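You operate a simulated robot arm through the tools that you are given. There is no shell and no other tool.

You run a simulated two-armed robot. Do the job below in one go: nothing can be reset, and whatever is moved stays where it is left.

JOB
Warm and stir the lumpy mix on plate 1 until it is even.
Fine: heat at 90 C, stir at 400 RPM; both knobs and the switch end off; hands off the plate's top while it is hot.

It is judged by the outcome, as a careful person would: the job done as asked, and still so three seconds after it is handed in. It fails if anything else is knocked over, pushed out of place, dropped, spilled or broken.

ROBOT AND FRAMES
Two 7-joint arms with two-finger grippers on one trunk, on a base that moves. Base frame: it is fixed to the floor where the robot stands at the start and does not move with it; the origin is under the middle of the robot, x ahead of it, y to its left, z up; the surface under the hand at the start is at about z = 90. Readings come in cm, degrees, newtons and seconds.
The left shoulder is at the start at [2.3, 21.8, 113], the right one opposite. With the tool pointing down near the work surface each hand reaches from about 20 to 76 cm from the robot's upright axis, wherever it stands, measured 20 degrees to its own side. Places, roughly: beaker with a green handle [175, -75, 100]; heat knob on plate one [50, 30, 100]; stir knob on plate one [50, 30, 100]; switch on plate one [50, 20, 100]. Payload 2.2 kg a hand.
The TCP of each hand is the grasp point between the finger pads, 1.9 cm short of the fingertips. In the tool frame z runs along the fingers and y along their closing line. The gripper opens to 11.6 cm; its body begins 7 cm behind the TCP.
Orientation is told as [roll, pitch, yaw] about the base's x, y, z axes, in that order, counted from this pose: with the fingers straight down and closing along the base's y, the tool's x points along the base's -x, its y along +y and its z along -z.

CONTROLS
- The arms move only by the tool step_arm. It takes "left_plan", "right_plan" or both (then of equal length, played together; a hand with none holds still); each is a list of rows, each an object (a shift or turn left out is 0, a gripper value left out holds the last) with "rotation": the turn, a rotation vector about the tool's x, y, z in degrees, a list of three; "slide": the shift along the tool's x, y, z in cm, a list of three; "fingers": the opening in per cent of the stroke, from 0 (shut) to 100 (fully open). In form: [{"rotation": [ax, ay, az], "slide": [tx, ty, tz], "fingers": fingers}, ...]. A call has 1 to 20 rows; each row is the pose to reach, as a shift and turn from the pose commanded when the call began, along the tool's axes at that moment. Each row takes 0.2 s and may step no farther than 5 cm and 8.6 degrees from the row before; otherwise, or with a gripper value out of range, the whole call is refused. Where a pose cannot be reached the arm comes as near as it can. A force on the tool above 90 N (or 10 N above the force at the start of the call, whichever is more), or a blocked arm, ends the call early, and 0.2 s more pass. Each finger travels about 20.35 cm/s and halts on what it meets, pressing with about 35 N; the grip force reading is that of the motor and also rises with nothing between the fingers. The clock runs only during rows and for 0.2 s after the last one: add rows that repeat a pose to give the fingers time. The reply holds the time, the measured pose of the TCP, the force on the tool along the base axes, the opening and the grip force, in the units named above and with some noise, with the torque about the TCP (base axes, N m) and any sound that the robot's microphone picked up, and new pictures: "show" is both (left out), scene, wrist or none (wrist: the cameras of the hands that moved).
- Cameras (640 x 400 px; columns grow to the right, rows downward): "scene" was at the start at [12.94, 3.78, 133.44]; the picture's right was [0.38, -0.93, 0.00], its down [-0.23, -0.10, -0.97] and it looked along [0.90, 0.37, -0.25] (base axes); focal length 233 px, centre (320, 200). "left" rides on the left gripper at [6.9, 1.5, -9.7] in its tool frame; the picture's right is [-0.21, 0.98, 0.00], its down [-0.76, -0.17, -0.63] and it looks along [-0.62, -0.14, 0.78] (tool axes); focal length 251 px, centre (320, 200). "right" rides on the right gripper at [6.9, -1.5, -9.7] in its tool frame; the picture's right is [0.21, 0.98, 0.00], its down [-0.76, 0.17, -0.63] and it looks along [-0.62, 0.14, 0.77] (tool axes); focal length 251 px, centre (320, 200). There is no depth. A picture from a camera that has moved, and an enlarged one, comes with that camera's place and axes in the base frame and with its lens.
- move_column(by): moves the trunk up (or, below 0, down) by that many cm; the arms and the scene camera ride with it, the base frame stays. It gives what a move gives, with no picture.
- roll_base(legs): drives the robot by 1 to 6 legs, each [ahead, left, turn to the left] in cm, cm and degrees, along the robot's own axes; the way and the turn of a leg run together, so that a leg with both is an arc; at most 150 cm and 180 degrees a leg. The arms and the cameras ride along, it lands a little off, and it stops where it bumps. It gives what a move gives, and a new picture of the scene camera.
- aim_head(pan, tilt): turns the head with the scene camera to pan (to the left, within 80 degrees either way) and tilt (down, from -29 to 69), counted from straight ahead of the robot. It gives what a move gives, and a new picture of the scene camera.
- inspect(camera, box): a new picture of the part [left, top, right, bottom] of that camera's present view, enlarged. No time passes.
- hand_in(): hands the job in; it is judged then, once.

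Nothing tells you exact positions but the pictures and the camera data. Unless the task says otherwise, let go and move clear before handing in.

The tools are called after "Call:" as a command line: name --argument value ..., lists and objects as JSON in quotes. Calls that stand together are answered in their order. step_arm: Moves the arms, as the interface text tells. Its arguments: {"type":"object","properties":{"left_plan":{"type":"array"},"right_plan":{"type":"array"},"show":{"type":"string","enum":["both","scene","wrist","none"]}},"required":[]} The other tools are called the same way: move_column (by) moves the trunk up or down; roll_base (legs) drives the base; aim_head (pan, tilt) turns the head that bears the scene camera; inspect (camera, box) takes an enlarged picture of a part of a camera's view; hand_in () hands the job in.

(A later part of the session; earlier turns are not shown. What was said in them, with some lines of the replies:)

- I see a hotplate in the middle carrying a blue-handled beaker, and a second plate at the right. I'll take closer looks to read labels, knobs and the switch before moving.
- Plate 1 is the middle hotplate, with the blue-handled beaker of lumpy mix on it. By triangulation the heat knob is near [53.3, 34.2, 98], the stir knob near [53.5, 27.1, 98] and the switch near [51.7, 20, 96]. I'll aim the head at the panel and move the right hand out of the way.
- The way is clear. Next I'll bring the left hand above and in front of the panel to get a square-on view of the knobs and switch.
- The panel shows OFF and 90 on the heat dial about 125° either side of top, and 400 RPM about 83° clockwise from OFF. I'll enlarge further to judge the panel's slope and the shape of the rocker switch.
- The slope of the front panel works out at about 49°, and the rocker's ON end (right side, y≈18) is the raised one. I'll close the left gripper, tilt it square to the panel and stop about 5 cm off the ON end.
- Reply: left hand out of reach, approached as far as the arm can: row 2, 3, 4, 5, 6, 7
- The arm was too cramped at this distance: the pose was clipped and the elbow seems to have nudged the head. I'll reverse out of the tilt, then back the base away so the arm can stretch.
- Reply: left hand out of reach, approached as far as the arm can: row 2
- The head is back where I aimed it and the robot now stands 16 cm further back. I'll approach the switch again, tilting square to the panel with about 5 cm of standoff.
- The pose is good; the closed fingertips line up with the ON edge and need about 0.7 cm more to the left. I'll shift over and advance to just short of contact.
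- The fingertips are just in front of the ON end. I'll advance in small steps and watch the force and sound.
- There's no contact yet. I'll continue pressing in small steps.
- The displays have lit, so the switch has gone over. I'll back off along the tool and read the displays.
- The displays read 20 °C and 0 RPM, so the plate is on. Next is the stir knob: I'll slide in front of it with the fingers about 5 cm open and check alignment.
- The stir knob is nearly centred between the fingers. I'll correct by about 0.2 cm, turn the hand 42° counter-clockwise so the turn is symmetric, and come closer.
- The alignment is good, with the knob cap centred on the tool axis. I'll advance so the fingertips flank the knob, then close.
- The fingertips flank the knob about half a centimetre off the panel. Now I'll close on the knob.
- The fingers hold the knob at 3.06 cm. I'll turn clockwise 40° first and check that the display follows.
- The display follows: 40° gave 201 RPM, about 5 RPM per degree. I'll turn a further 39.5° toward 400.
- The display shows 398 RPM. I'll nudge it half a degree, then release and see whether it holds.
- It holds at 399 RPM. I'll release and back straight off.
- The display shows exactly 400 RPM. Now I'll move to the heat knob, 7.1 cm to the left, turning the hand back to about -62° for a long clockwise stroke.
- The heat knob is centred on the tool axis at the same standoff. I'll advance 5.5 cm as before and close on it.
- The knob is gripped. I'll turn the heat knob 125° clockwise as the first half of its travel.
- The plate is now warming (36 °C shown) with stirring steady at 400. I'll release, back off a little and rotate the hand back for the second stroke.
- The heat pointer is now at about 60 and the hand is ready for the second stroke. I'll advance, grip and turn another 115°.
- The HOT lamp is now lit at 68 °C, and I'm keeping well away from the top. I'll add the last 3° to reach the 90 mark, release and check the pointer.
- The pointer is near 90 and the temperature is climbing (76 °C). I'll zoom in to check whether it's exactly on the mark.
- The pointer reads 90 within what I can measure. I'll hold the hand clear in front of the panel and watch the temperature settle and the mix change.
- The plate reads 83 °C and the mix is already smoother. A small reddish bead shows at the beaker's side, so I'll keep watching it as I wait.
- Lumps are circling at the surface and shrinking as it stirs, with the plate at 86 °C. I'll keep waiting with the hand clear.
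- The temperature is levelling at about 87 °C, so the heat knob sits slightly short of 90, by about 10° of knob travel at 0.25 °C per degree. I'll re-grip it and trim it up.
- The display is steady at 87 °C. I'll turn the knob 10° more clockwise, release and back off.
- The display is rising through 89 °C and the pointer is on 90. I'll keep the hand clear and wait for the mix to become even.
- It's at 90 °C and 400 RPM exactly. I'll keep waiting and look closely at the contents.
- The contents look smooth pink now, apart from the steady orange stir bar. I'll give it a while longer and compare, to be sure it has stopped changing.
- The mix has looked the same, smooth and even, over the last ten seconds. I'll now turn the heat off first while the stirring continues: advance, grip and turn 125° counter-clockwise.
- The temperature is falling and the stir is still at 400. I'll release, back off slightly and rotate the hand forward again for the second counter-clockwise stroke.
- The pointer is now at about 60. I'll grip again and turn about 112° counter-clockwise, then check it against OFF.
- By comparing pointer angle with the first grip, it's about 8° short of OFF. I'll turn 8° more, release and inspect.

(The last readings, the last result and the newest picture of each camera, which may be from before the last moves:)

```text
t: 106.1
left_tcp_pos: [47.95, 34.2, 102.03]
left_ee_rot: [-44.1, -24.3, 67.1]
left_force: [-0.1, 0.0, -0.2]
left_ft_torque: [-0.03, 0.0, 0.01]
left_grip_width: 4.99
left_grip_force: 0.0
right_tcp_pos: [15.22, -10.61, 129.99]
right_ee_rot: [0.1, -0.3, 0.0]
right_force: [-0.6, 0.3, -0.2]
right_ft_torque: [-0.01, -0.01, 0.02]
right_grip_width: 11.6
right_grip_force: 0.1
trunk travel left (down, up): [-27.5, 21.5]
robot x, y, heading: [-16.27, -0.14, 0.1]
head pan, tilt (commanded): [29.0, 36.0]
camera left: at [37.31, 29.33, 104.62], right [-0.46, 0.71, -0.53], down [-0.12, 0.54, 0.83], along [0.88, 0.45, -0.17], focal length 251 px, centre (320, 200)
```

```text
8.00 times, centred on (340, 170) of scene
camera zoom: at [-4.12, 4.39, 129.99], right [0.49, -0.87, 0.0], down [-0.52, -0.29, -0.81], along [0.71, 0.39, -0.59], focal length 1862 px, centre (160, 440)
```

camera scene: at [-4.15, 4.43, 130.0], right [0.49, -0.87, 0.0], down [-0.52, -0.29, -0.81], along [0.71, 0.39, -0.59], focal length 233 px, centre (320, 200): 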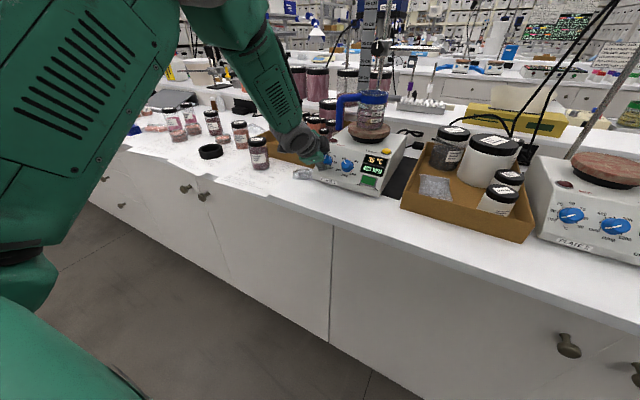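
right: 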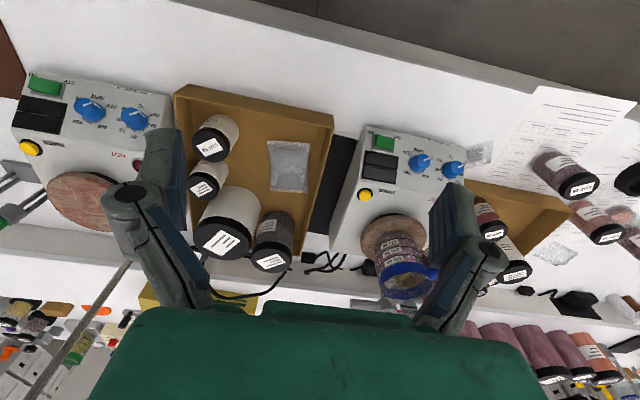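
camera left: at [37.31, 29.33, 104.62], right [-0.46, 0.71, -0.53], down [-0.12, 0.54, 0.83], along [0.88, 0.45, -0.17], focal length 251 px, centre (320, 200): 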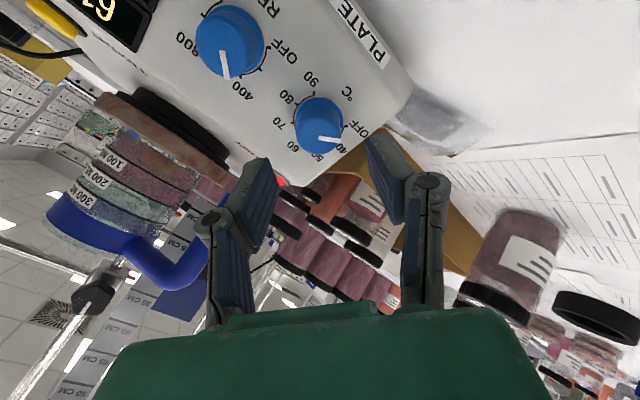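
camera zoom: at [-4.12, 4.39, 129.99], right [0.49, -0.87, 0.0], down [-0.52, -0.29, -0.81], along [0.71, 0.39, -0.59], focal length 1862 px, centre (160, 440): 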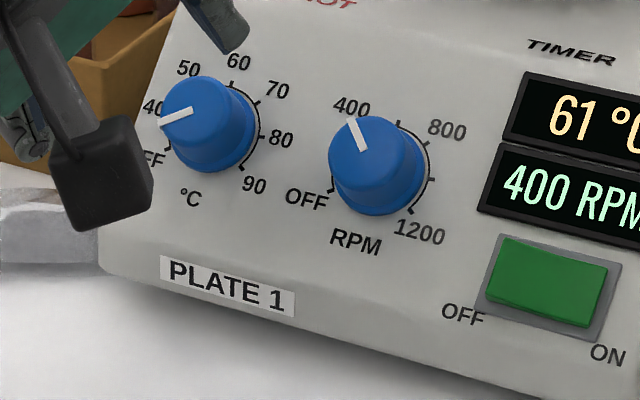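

The heat pointer is back at OFF (its end stop) and the temperature is dropping, now 61 °C. Next I'll return to the stir knob, turning the hand to about +40° ready to wind it back, and check the mix.

Call:
step_arm --left_plan '[{"slide": [0, 0, -0.5], "rotation": [0, 0, 8.1]}, {"slide": [0, 0, -0.5], "rotation": [0, 0, 16.2]}, {"slide": [1.5, -1, -0.5], "rotation": [0, 0, 24.3]}, {"slide": [3, -2, -0.5], "rotation": [0, 0, 32.4]}, {"slide": [4.5, -3, -0.5], "rotation": [0, 0, 40.5]}, {"slide": [5.96, -3.86, 0], "rotation": [0, 0, 48.6]}, {"slide": [5.96, -3.86, 0], "rotation": [0, 0, 56.7]}, {"slide": [5.96, -3.86, 0], "rotation": [0, 0, 64.8]}, {"slide": [5.96, -3.86, 0], "rotation": [0, 0, 72.9]}, {"slide": [5.96, -3.86, 0], "rotation": [0, 0, 81]}, {"slide": [5.96, -3.86, 0], "rotation": [0, 0, 89.1]}, {"slide": [5.96, -3.86, 0], "rotation": [0, 0, 97.1]}, {"slide": [5.96, -3.86, 0], "rotation": [0, 0, 97.1]}]' --show "wrist"

Call:
inspect --camera "left" --box '[220, 50, 420, 210]'

Call:
inspect --camera "scene" --box '[310, 80, 420, 210]'

Call:
inspect --camera "scene" --box '[352, 96, 388, 132]'

```text
t: 108.9
left_tcp_pos: [47.9, 27.14, 102.11]
left_ee_rot: [36.8, -35.1, -52.2]
left_force: [0.6, 0.0, -0.3]
left_ft_torque: [-0.02, -0.03, 0.0]
left_grip_width: 4.98
left_grip_force: 0.0
right_tcp_pos: [15.1, -10.71, 130.14]
right_ee_rot: [0.0, -0.1, 0.0]
right_force: [0.3, -0.1, -0.7]
right_ft_torque: [-0.02, -0.02, -0.03]
right_grip_width: 11.61
right_grip_force: 0.0
trunk travel left (down, up): [-27.5, 21.5]
robot x, y, heading: [-15.95, 0.3, 0.3]
head pan, tilt (commanded): [29.0, 36.0]
camera left: at [37.72, 32.7, 105.21], right [0.52, 0.61, 0.6], down [-0.17, -0.62, 0.77], along [0.84, -0.5, -0.22], focal length 251 px, centre (320, 200)
```

left: 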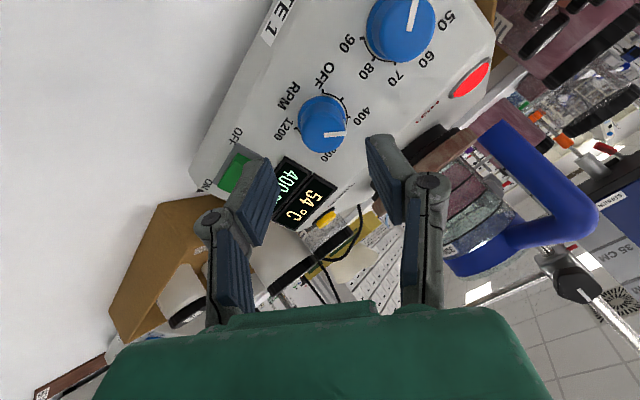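

```text
2.50 times, centred on (320, 130) of left
camera zoom: at [37.72, 32.7, 105.21], right [0.52, 0.61, 0.6], down [-0.17, -0.62, 0.77], along [0.84, -0.5, -0.22], focal length 629 px, centre (320, 375)
```

zoom: 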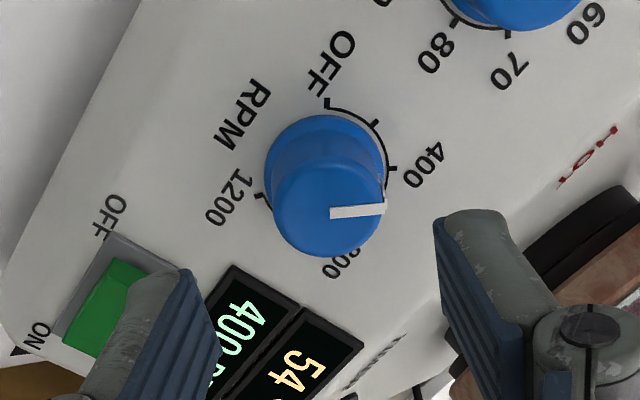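

```text
3.08 times, centred on (365, 145) of scene
camera zoom: at [-4.16, 4.31, 130.0], right [0.49, -0.87, 0.0], down [-0.52, -0.29, -0.81], along [0.71, 0.39, -0.59], focal length 716 px, centre (182, 369)
```

zoom: 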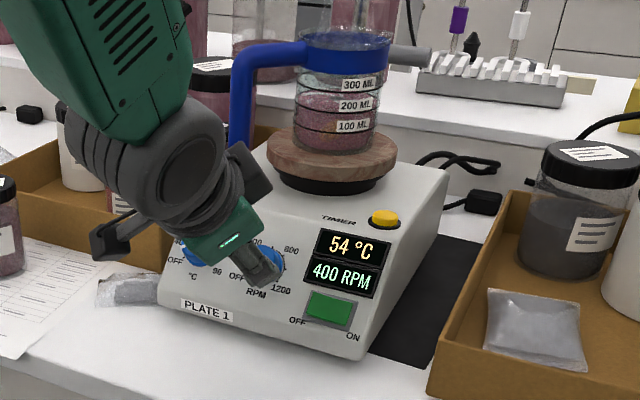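

```text
11.11 times, centred on (370, 114) of scene
camera zoom: at [-4.16, 4.31, 130.0], right [0.49, -0.87, 0.0], down [-0.52, -0.29, -0.81], along [0.71, 0.39, -0.59], focal length 2587 px, centre (-236, 1156)
```

zoom: 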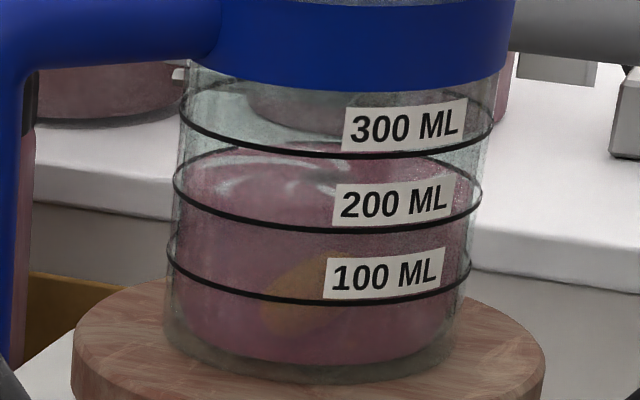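

The mix still looks even and the stir knob is centred. I'll advance, grip and turn it back about 80° to OFF while watching the RPM.

Call:
step_arm --left_plan '[{"slide": [0, 0.05, 1.5]}, {"slide": [0, 0.05, 3]}, {"slide": [0, 0.05, 4.5]}, {"slide": [0, 0.05, 5.5]}, {"slide": [0, 0.05, 5.5], "fingers": 30}, {"slide": [0, 0.05, 5.5], "fingers": 20}, {"slide": [0, 0.05, 5.5], "fingers": 0}, {"slide": [0, 0.05, 5.5], "fingers": 0}]' --show "none"

Call:
step_arm --left_plan '[{"rotation": [0, 0, -8]}, {"rotation": [0, 0, -16]}, {"rotation": [0, 0, -24]}, {"rotation": [0, 0, -32]}, {"rotation": [0, 0, -40]}, {"rotation": [0, 0, -48]}, {"rotation": [0, 0, -56]}, {"rotation": [0, 0, -64]}, {"rotation": [0, 0, -72]}, {"rotation": [0, 0, -79]}, {"rotation": [0, 0, -79]}]' --show "wrist"

Call:
inspect --camera "scene" --box '[310, 80, 420, 210]'

Call:
inspect --camera "left" --box '[240, 90, 400, 220]'

```text
t: 110.7
left_tcp_pos: [52.18, 27.32, 98.6]
left_ee_rot: [36.8, -35.5, -52.1]
left_force: [6.2, 4.5, 3.6]
left_ft_torque: [0.46, 0.54, 0.46]
left_grip_width: 3.06
left_grip_force: 45.2
right_tcp_pos: [15.06, -10.62, 130.1]
right_ee_rot: [0.2, -0.2, 0.0]
right_force: [0.2, 0.2, 0.1]
right_ft_torque: [-0.01, -0.05, -0.01]
right_grip_width: 11.6
right_grip_force: 0.1
trunk travel left (down, up): [-27.5, 21.5]
robot x, y, heading: [-16.07, -0.1, 0.1]
head pan, tilt (commanded): [29.0, 36.0]
```

```text
t: 113.1
left_tcp_pos: [52.18, 27.28, 98.44]
left_ee_rot: [-36.0, -36.0, 51.3]
left_force: [5.1, 4.4, 1.9]
left_ft_torque: [0.56, -0.88, 0.56]
left_grip_width: 3.05
left_grip_force: 45.6
right_tcp_pos: [15.15, -10.57, 130.11]
right_ee_rot: [0.1, -0.2, 0.1]
right_force: [-0.6, 0.4, -1.0]
right_ft_torque: [0.02, 0.01, -0.02]
right_grip_width: 11.6
right_grip_force: 0.0
trunk travel left (down, up): [-27.5, 21.5]
robot x, y, heading: [-15.78, -0.08, 0.0]
head pan, tilt (commanded): [29.0, 36.0]
camera left: at [40.65, 24.09, 100.09], right [-0.29, 0.89, -0.34], down [-0.03, 0.35, 0.94], along [0.96, 0.29, -0.08], focal length 251 px, centre (320, 200)
```

left: 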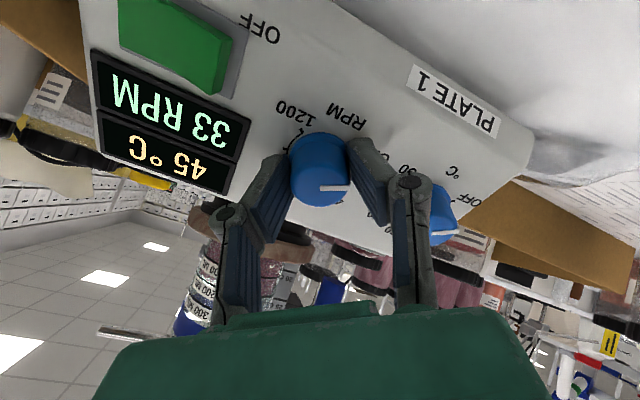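

```text
3.08 times, centred on (365, 145) of scene
camera zoom: at [-4.08, 4.45, 129.99], right [0.49, -0.87, 0.0], down [-0.52, -0.29, -0.81], along [0.71, 0.39, -0.59], focal length 716 px, centre (182, 369)
```

zoom: 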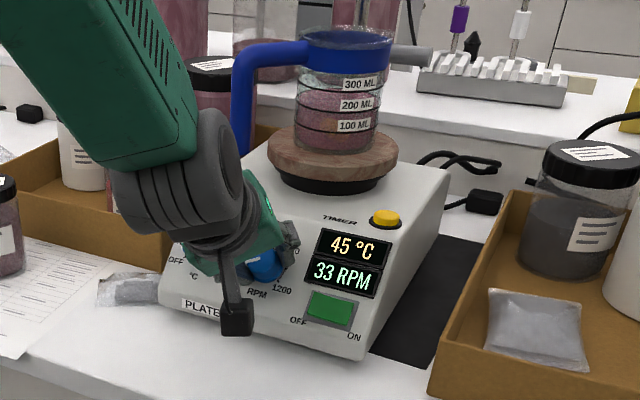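

```text
3.08 times, centred on (320, 155) of left
camera zoom: at [40.65, 24.09, 100.09], right [-0.29, 0.89, -0.34], down [-0.03, 0.35, 0.94], along [0.96, 0.29, -0.08], focal length 774 px, centre (320, 338)
```

zoom: 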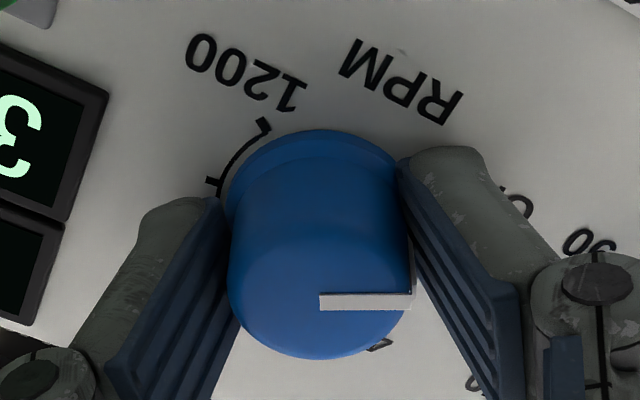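

It's down to 33 RPM, about 7° short of OFF. I'll turn the last bit, to the end stop.

Call:
step_arm --left_plan '[{"rotation": [0, 0, -4]}, {"rotation": [0, 0, -8]}, {"rotation": [0, 0, -9]}, {"rotation": [0, 0, -9]}]' --show "none"

Call:
inspect --camera "scene" --box '[310, 130, 420, 210]'

Call:
inspect --camera "left" --box '[240, 90, 400, 220]'

```text
t: 114.1
left_tcp_pos: [52.17, 27.34, 98.51]
left_ee_rot: [-40.8, -30.5, 59.4]
left_force: [3.4, 5.0, 3.1]
left_ft_torque: [0.41, 0.09, -0.42]
left_grip_width: 3.03
left_grip_force: 45.3
right_tcp_pos: [15.1, -10.5, 130.13]
right_ee_rot: [0.0, -0.2, 0.0]
right_force: [-0.2, -0.1, -0.6]
right_ft_torque: [0.02, 0.05, 0.03]
right_grip_width: 11.62
right_grip_force: 0.1
trunk travel left (down, up): [-27.5, 21.5]
robot x, y, heading: [-16.25, 0.14, -0.0]
head pan, tilt (commanded): [29.0, 36.0]
```

```text
5.00 times, centred on (365, 170) of scene
camera zoom: at [-4.1, 4.45, 129.99], right [0.49, -0.87, 0.0], down [-0.52, -0.29, -0.81], along [0.71, 0.39, -0.59], focal length 1164 px, centre (95, 350)
```

zoom: 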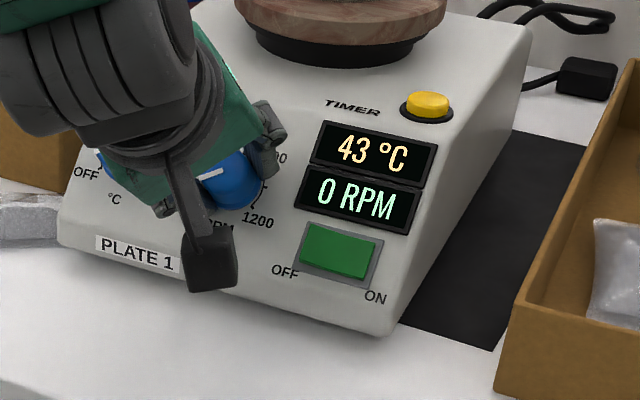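

```text
3.08 times, centred on (320, 155) of left
camera zoom: at [41.0, 23.13, 100.5], right [-0.38, 0.81, -0.44], down [-0.07, 0.45, 0.89], along [0.92, 0.37, -0.12], focal length 774 px, centre (320, 338)
```

zoom: 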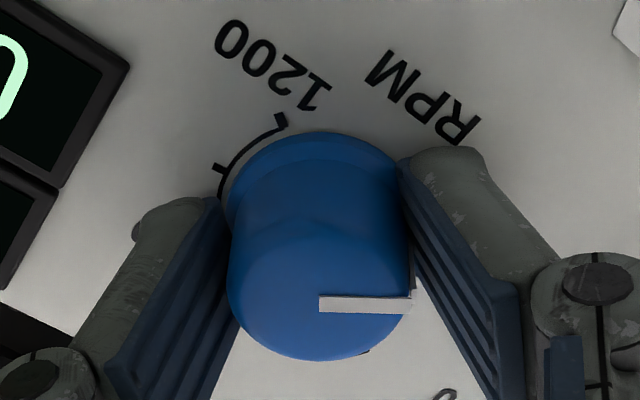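

It now reads 0 RPM with the knob at its stop. I'll release, back away, and bring the closed fingers square to the OFF end of the switch at about y=21.3, 6 cm off.

Call:
step_arm --left_plan '[{"fingers": 40}, {"fingers": 43}, {"slide": [0, 0, -1.6]}, {"slide": [0, 0, -3.6]}, {"slide": [0, 0, -6.1]}, {"slide": [0, 0, -8], "rotation": [0, 0, 8]}, {"slide": [1.2, -0.4, -8], "rotation": [0, 0, 16]}, {"slide": [2.4, -0.8, -8], "rotation": [0, 0, 24]}, {"slide": [3.6, -1.2, -8], "rotation": [0, 0, 32], "fingers": 0}, {"slide": [4.8, -1.6, -8], "rotation": [0, 0, 40], "fingers": 0}, {"slide": [6.06, -1.95, -8], "rotation": [0, 0, 48], "fingers": 0}, {"slide": [6.06, -1.95, -6.1], "rotation": [0, 0, 48], "fingers": 0}, {"slide": [6.06, -1.95, -6.1], "rotation": [0, 0, 48], "fingers": 0}]' --show "wrist"

Call:
inspect --camera "left" --box '[220, 20, 420, 180]'

Call:
inspect --camera "scene" --box '[310, 80, 420, 210]'

```text
t: 116.9
left_tcp_pos: [45.76, 21.39, 100.49]
left_ee_rot: [0.3, -49.1, -0.3]
left_force: [-0.3, -0.1, 0.1]
left_ft_torque: [0.0, 0.0, 0.02]
left_grip_width: 0.0
left_grip_force: 28.6
right_tcp_pos: [15.0, -10.76, 130.01]
right_ee_rot: [0.1, -0.2, 0.0]
right_force: [-0.4, -1.2, -0.6]
right_ft_torque: [-0.02, -0.03, 0.0]
right_grip_width: 11.61
right_grip_force: 0.0
trunk travel left (down, up): [-27.5, 21.5]
robot x, y, heading: [-15.95, -0.07, 0.2]
head pan, tilt (commanded): [29.0, 36.0]
camera left: at [33.86, 22.84, 101.69], right [0.14, 0.98, 0.17], down [0.01, -0.17, 0.99], along [0.99, -0.14, -0.04], focal length 251 px, centre (320, 200)
```

left: 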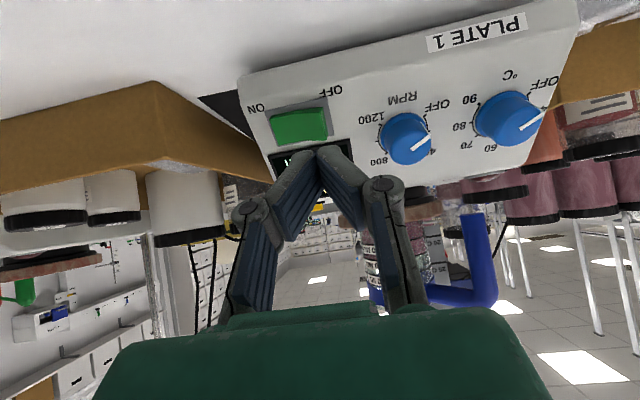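

```text
2.50 times, centred on (320, 100) of left
camera zoom: at [33.86, 22.84, 101.69], right [0.14, 0.98, 0.17], down [0.01, -0.17, 0.99], along [0.99, -0.14, -0.04], focal length 629 px, centre (320, 450)
```

zoom: 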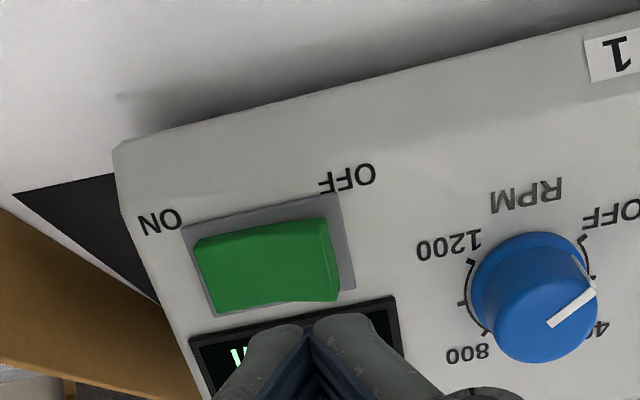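

```text
3.08 times, centred on (365, 145) of scene
camera zoom: at [-4.22, 4.31, 130.01], right [0.49, -0.87, 0.0], down [-0.52, -0.29, -0.81], along [0.71, 0.39, -0.59], focal length 716 px, centre (182, 369)
```

zoom: 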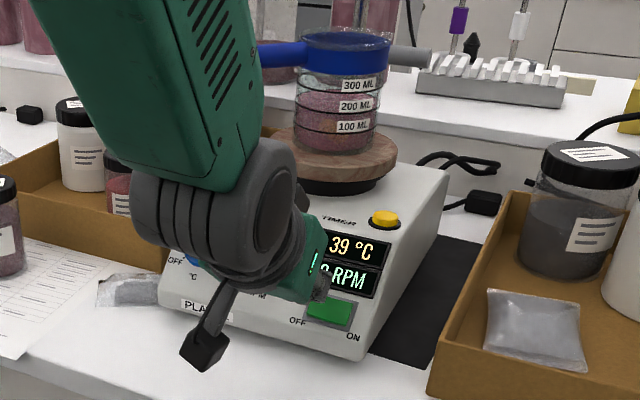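

The fingertips line up with the OFF end of the rocker. I'll advance to just short of contact and then press gently.

Call:
step_arm --left_plan '[{"slide": [0, -0.15, 1.5]}, {"slide": [0, -0.15, 3]}, {"slide": [0, -0.15, 4.5]}, {"slide": [0, -0.15, 5]}, {"slide": [0, -0.15, 5.25]}, {"slide": [0, -0.15, 5.5]}, {"slide": [0, -0.15, 5.5]}]' --show "wrist"

Call:
inspect --camera "scene" --box '[310, 130, 420, 210]'

```text
t: 118.5
left_tcp_pos: [50.02, 20.96, 96.86]
left_ee_rot: [0.2, -49.2, -0.2]
left_force: [-0.1, -0.7, 0.2]
left_ft_torque: [0.0, 0.04, 0.01]
left_grip_width: 0.0
left_grip_force: 28.8
right_tcp_pos: [15.13, -10.86, 130.1]
right_ee_rot: [0.2, -0.3, 0.0]
right_force: [0.2, -0.1, -0.3]
right_ft_torque: [0.01, -0.03, 0.02]
right_grip_width: 11.56
right_grip_force: 0.1
trunk travel left (down, up): [-27.5, 21.5]
robot x, y, heading: [-16.03, -0.06, 0.0]
head pan, tilt (commanded): [29.0, 36.0]
camera left: at [38.12, 22.56, 98.02], right [0.14, 0.98, 0.17], down [0.02, -0.17, 0.99], along [0.99, -0.14, -0.04], focal length 251 px, centre (320, 200)
```

left: 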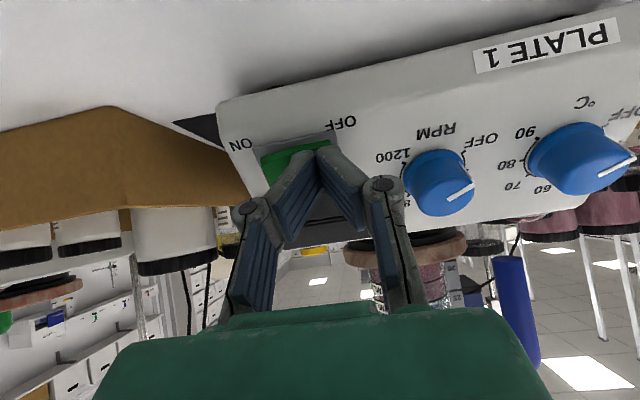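

```text
5.00 times, centred on (365, 170) of scene
camera zoom: at [-4.11, 4.21, 129.99], right [0.48, -0.87, 0.0], down [-0.52, -0.28, -0.81], along [0.71, 0.39, -0.59], focal length 1164 px, centre (95, 350)
```

zoom: 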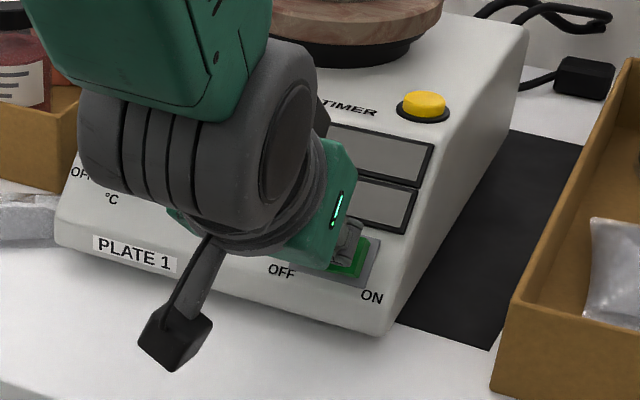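

The displays have gone blank, so the rocker has flipped. I'll back off and inspect the panel.

Call:
step_arm --left_plan '[{"slide": [0, 0, -1.5]}, {"slide": [0, 0, -4]}, {"slide": [0, 0, -7]}, {"slide": [0, 0, -10]}, {"slide": [0, 0, -12]}, {"slide": [0, 0, -12]}]' --show "wrist"

Call:
inspect --camera "left" --box '[220, 20, 440, 190]'

Call:
inspect --camera "scene" --box '[310, 80, 420, 210]'

```text
t: 119.9
left_tcp_pos: [40.77, 21.09, 104.65]
left_ee_rot: [0.4, -49.1, -0.2]
left_force: [-0.4, -0.1, -0.2]
left_ft_torque: [0.02, 0.02, 0.03]
left_grip_width: 0.01
left_grip_force: 28.5
right_tcp_pos: [15.14, -10.77, 130.06]
right_ee_rot: [0.3, -0.1, 0.0]
right_force: [0.4, -0.4, 0.0]
right_ft_torque: [-0.02, -0.01, -0.03]
right_grip_width: 11.57
right_grip_force: 0.1
trunk travel left (down, up): [-27.5, 21.5]
robot x, y, heading: [-16.52, 0.14, 0.0]
head pan, tilt (commanded): [29.0, 36.0]
camera left: at [28.96, 22.63, 105.85], right [0.14, 0.98, 0.17], down [0.02, -0.17, 0.99], along [0.99, -0.13, -0.04], focal length 251 px, centre (320, 200)
```

left: 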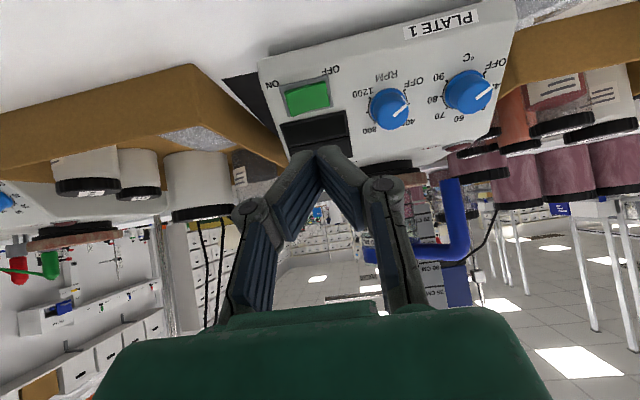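

```text
2.35 times, centred on (330, 105) of left
camera zoom: at [28.96, 22.63, 105.85], right [0.14, 0.98, 0.17], down [0.02, -0.17, 0.99], along [0.99, -0.13, -0.04], focal length 592 px, centre (296, 424)
```

zoom: 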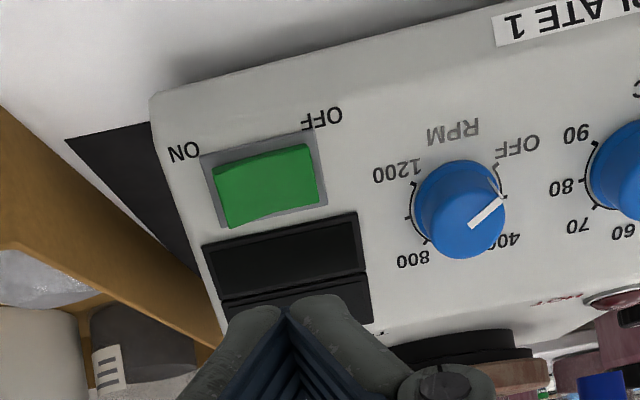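

```text
3.08 times, centred on (365, 145) of scene
camera zoom: at [-4.15, 4.23, 129.99], right [0.49, -0.87, 0.0], down [-0.52, -0.28, -0.81], along [0.71, 0.39, -0.59], focal length 716 px, centre (182, 369)
```

zoom: 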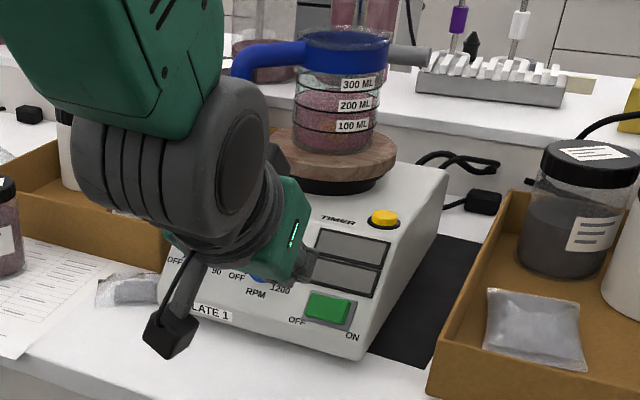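

The displays and HOT lamp are dark and the rocker is back to OFF. I'll withdraw the hand fully and look at the knobs and the mix with a clear view.

Call:
step_arm --left_plan '[{"slide": [0, 2, -3]}, {"slide": [0, 5, -6]}, {"slide": [0, 9, -7], "rotation": [0, 8, 0]}, {"slide": [-1, 13, -8], "rotation": [0, 16, 0]}, {"slide": [-2, 17, -9], "rotation": [0, 24, 0]}, {"slide": [-3, 20, -10], "rotation": [0, 32, 0]}, {"slide": [-4, 20, -11], "rotation": [0, 40, 0]}, {"slide": [-5, 20, -12], "rotation": [0, 48, 0]}, {"slide": [-5, 20, -12], "rotation": [0, 48, 0]}]' --show "both"

Call:
inspect --camera "scene" --box '[310, 140, 410, 200]'

Call:
inspect --camera "scene" --box '[352, 96, 388, 132]'

Call:
inspect --camera "scene" --box '[310, 148, 350, 182]'

```text
t: 121.9
left_tcp_pos: [34.99, 41.15, 116.5]
left_ee_rot: [0.1, -1.2, 0.1]
left_force: [-0.3, -0.9, 0.5]
left_ft_torque: [-0.01, 0.01, -0.01]
left_grip_width: 0.0
left_grip_force: 28.9
right_tcp_pos: [15.14, -10.62, 130.17]
right_ee_rot: [0.0, -0.1, 0.0]
right_force: [0.0, 0.4, -1.0]
right_ft_torque: [-0.02, 0.01, -0.01]
right_grip_width: 11.59
right_grip_force: 0.0
trunk travel left (down, up): [-27.5, 21.5]
robot x, y, heading: [-15.84, 0.14, 0.3]
head pan, tilt (commanded): [29.0, 36.0]
camera scene: at [-4.24, 4.37, 130.0], right [0.49, -0.87, 0.0], down [-0.52, -0.29, -0.81], along [0.71, 0.39, -0.59], focal length 233 px, centre (320, 200)
camera left: at [27.84, 42.68, 126.05], right [0.21, 0.98, 0.01], down [0.74, -0.17, 0.65], along [0.63, -0.13, -0.76], focal length 251 px, centre (320, 200)
```

scene: 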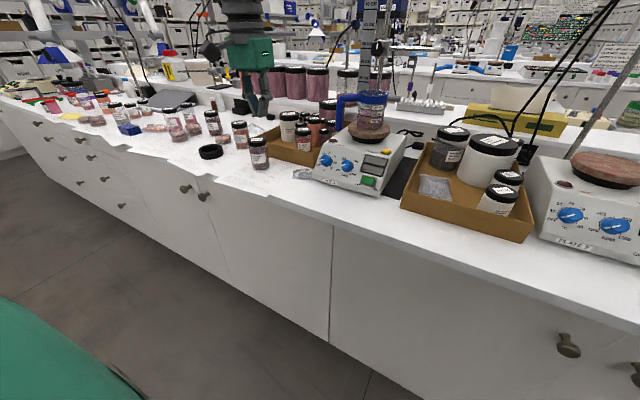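
left: 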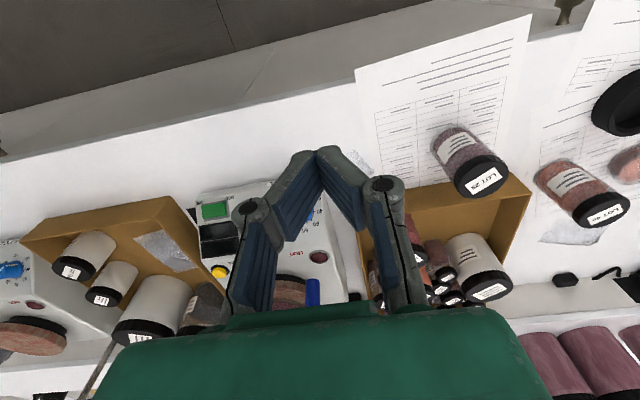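

```text
6.40 times, centred on (360, 170) of scene
camera zoom: at [-4.24, 4.37, 130.0], right [0.49, -0.87, 0.0], down [-0.52, -0.29, -0.81], along [0.71, 0.39, -0.59], focal length 1490 px, centre (64, 392)
```

zoom: 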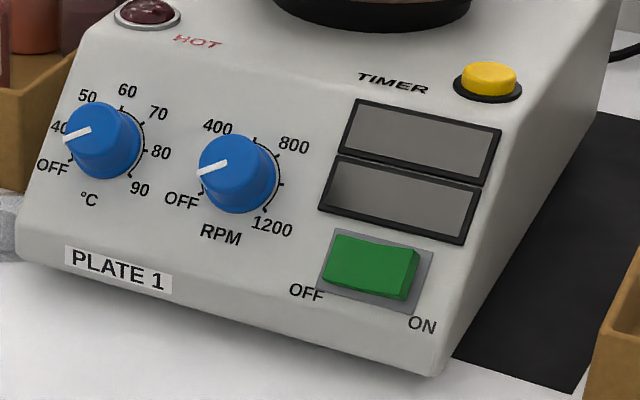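

```text
11.11 times, centred on (370, 114) of scene
camera zoom: at [-4.24, 4.37, 130.0], right [0.49, -0.87, 0.0], down [-0.52, -0.29, -0.81], along [0.71, 0.39, -0.59], focal length 2587 px, centre (-236, 1156)
```

zoom: 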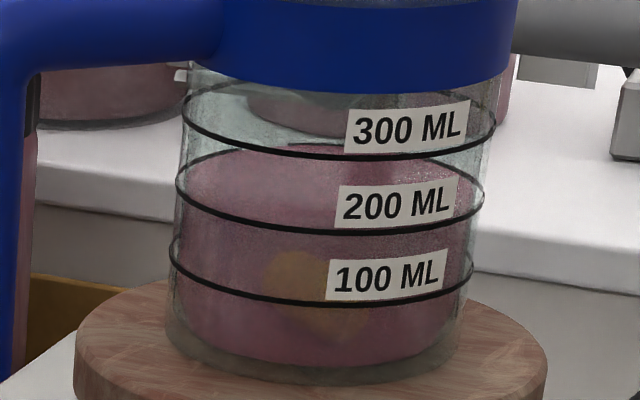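

```text
11.76 times, centred on (330, 165) of scene
camera zoom: at [-4.24, 4.37, 130.0], right [0.49, -0.87, 0.0], down [-0.52, -0.29, -0.81], along [0.71, 0.39, -0.59], focal length 2739 px, centre (202, 612)
```

zoom: 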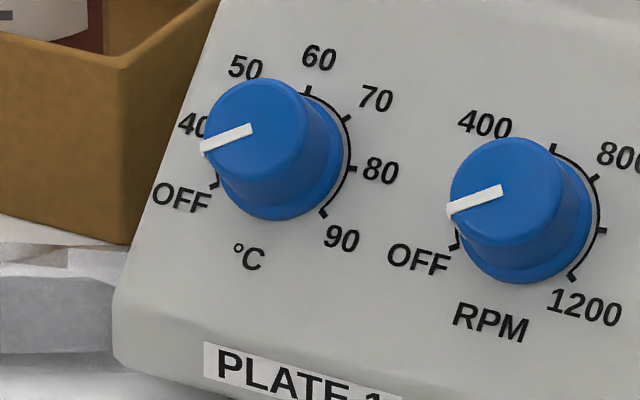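

Both pointers sit at OFF, the displays are dark and nothing has been shifted. One last close look at the mix before handing in.

Call:
inspect --camera "scene" --box '[358, 106, 384, 130]'

Call:
inspect --camera "left" --box '[180, 180, 360, 310]'

```text
16.00 times, centred on (371, 118) of scene
camera zoom: at [-4.24, 4.37, 130.0], right [0.49, -0.87, 0.0], down [-0.52, -0.29, -0.81], along [0.71, 0.39, -0.59], focal length 3725 px, centre (-496, 1512)
```

zoom: 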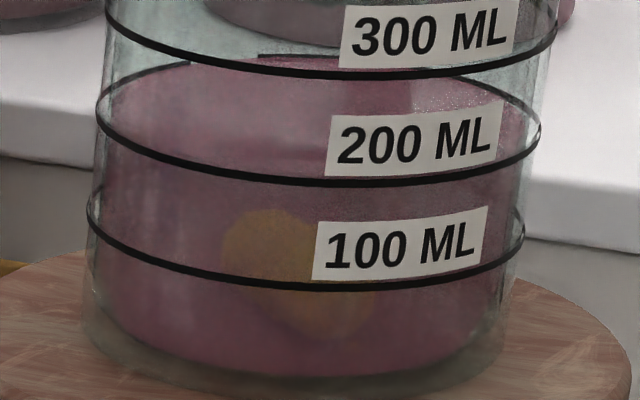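

```text
3.08 times, centred on (270, 245) of left
camera zoom: at [27.84, 42.68, 126.05], right [0.21, 0.98, 0.01], down [0.74, -0.17, 0.65], along [0.63, -0.13, -0.76], focal length 774 px, centre (474, 62)
```

zoom: 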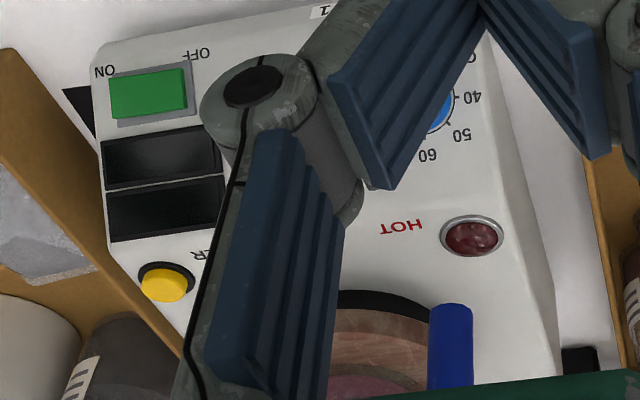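

The mix is an even pink with no lumps left; only the orange capsule-shaped stir bar shows in it. Both knobs and the switch are off and the hands are clear, so I'm handing in.

Call:
hand_in

```text
The job is handed in.
```

The mix on plate 1 now looks smooth and even, with no lumps left. Only the orange stir bar shows in it. I've handed the job in but have had no verdict back.

- **Heat:** the heat knob first settled at about 87 °C, so I trimmed it up. The display then showed 90 °C, and I held it there for about 20 seconds.
- **Stir:** the display showed a steady 400 RPM throughout the heating.
- **Shut down:** I turned the heat knob off first, then the stir knob, then the switch. Both pointers sit at OFF, and the displays and HOT lamp are dark.
- **Plate top:** the hands only touched the knobs and the switch and stayed off the plate's top.
- **Surroundings:** nothing around the plate was moved or spilled that I could see.
- **Early hiccup:** on the first approach to the switch the left arm was too cramped and seems to have nudged the robot's own head camera. I backed the base up 16 cm and it didn't happen again.
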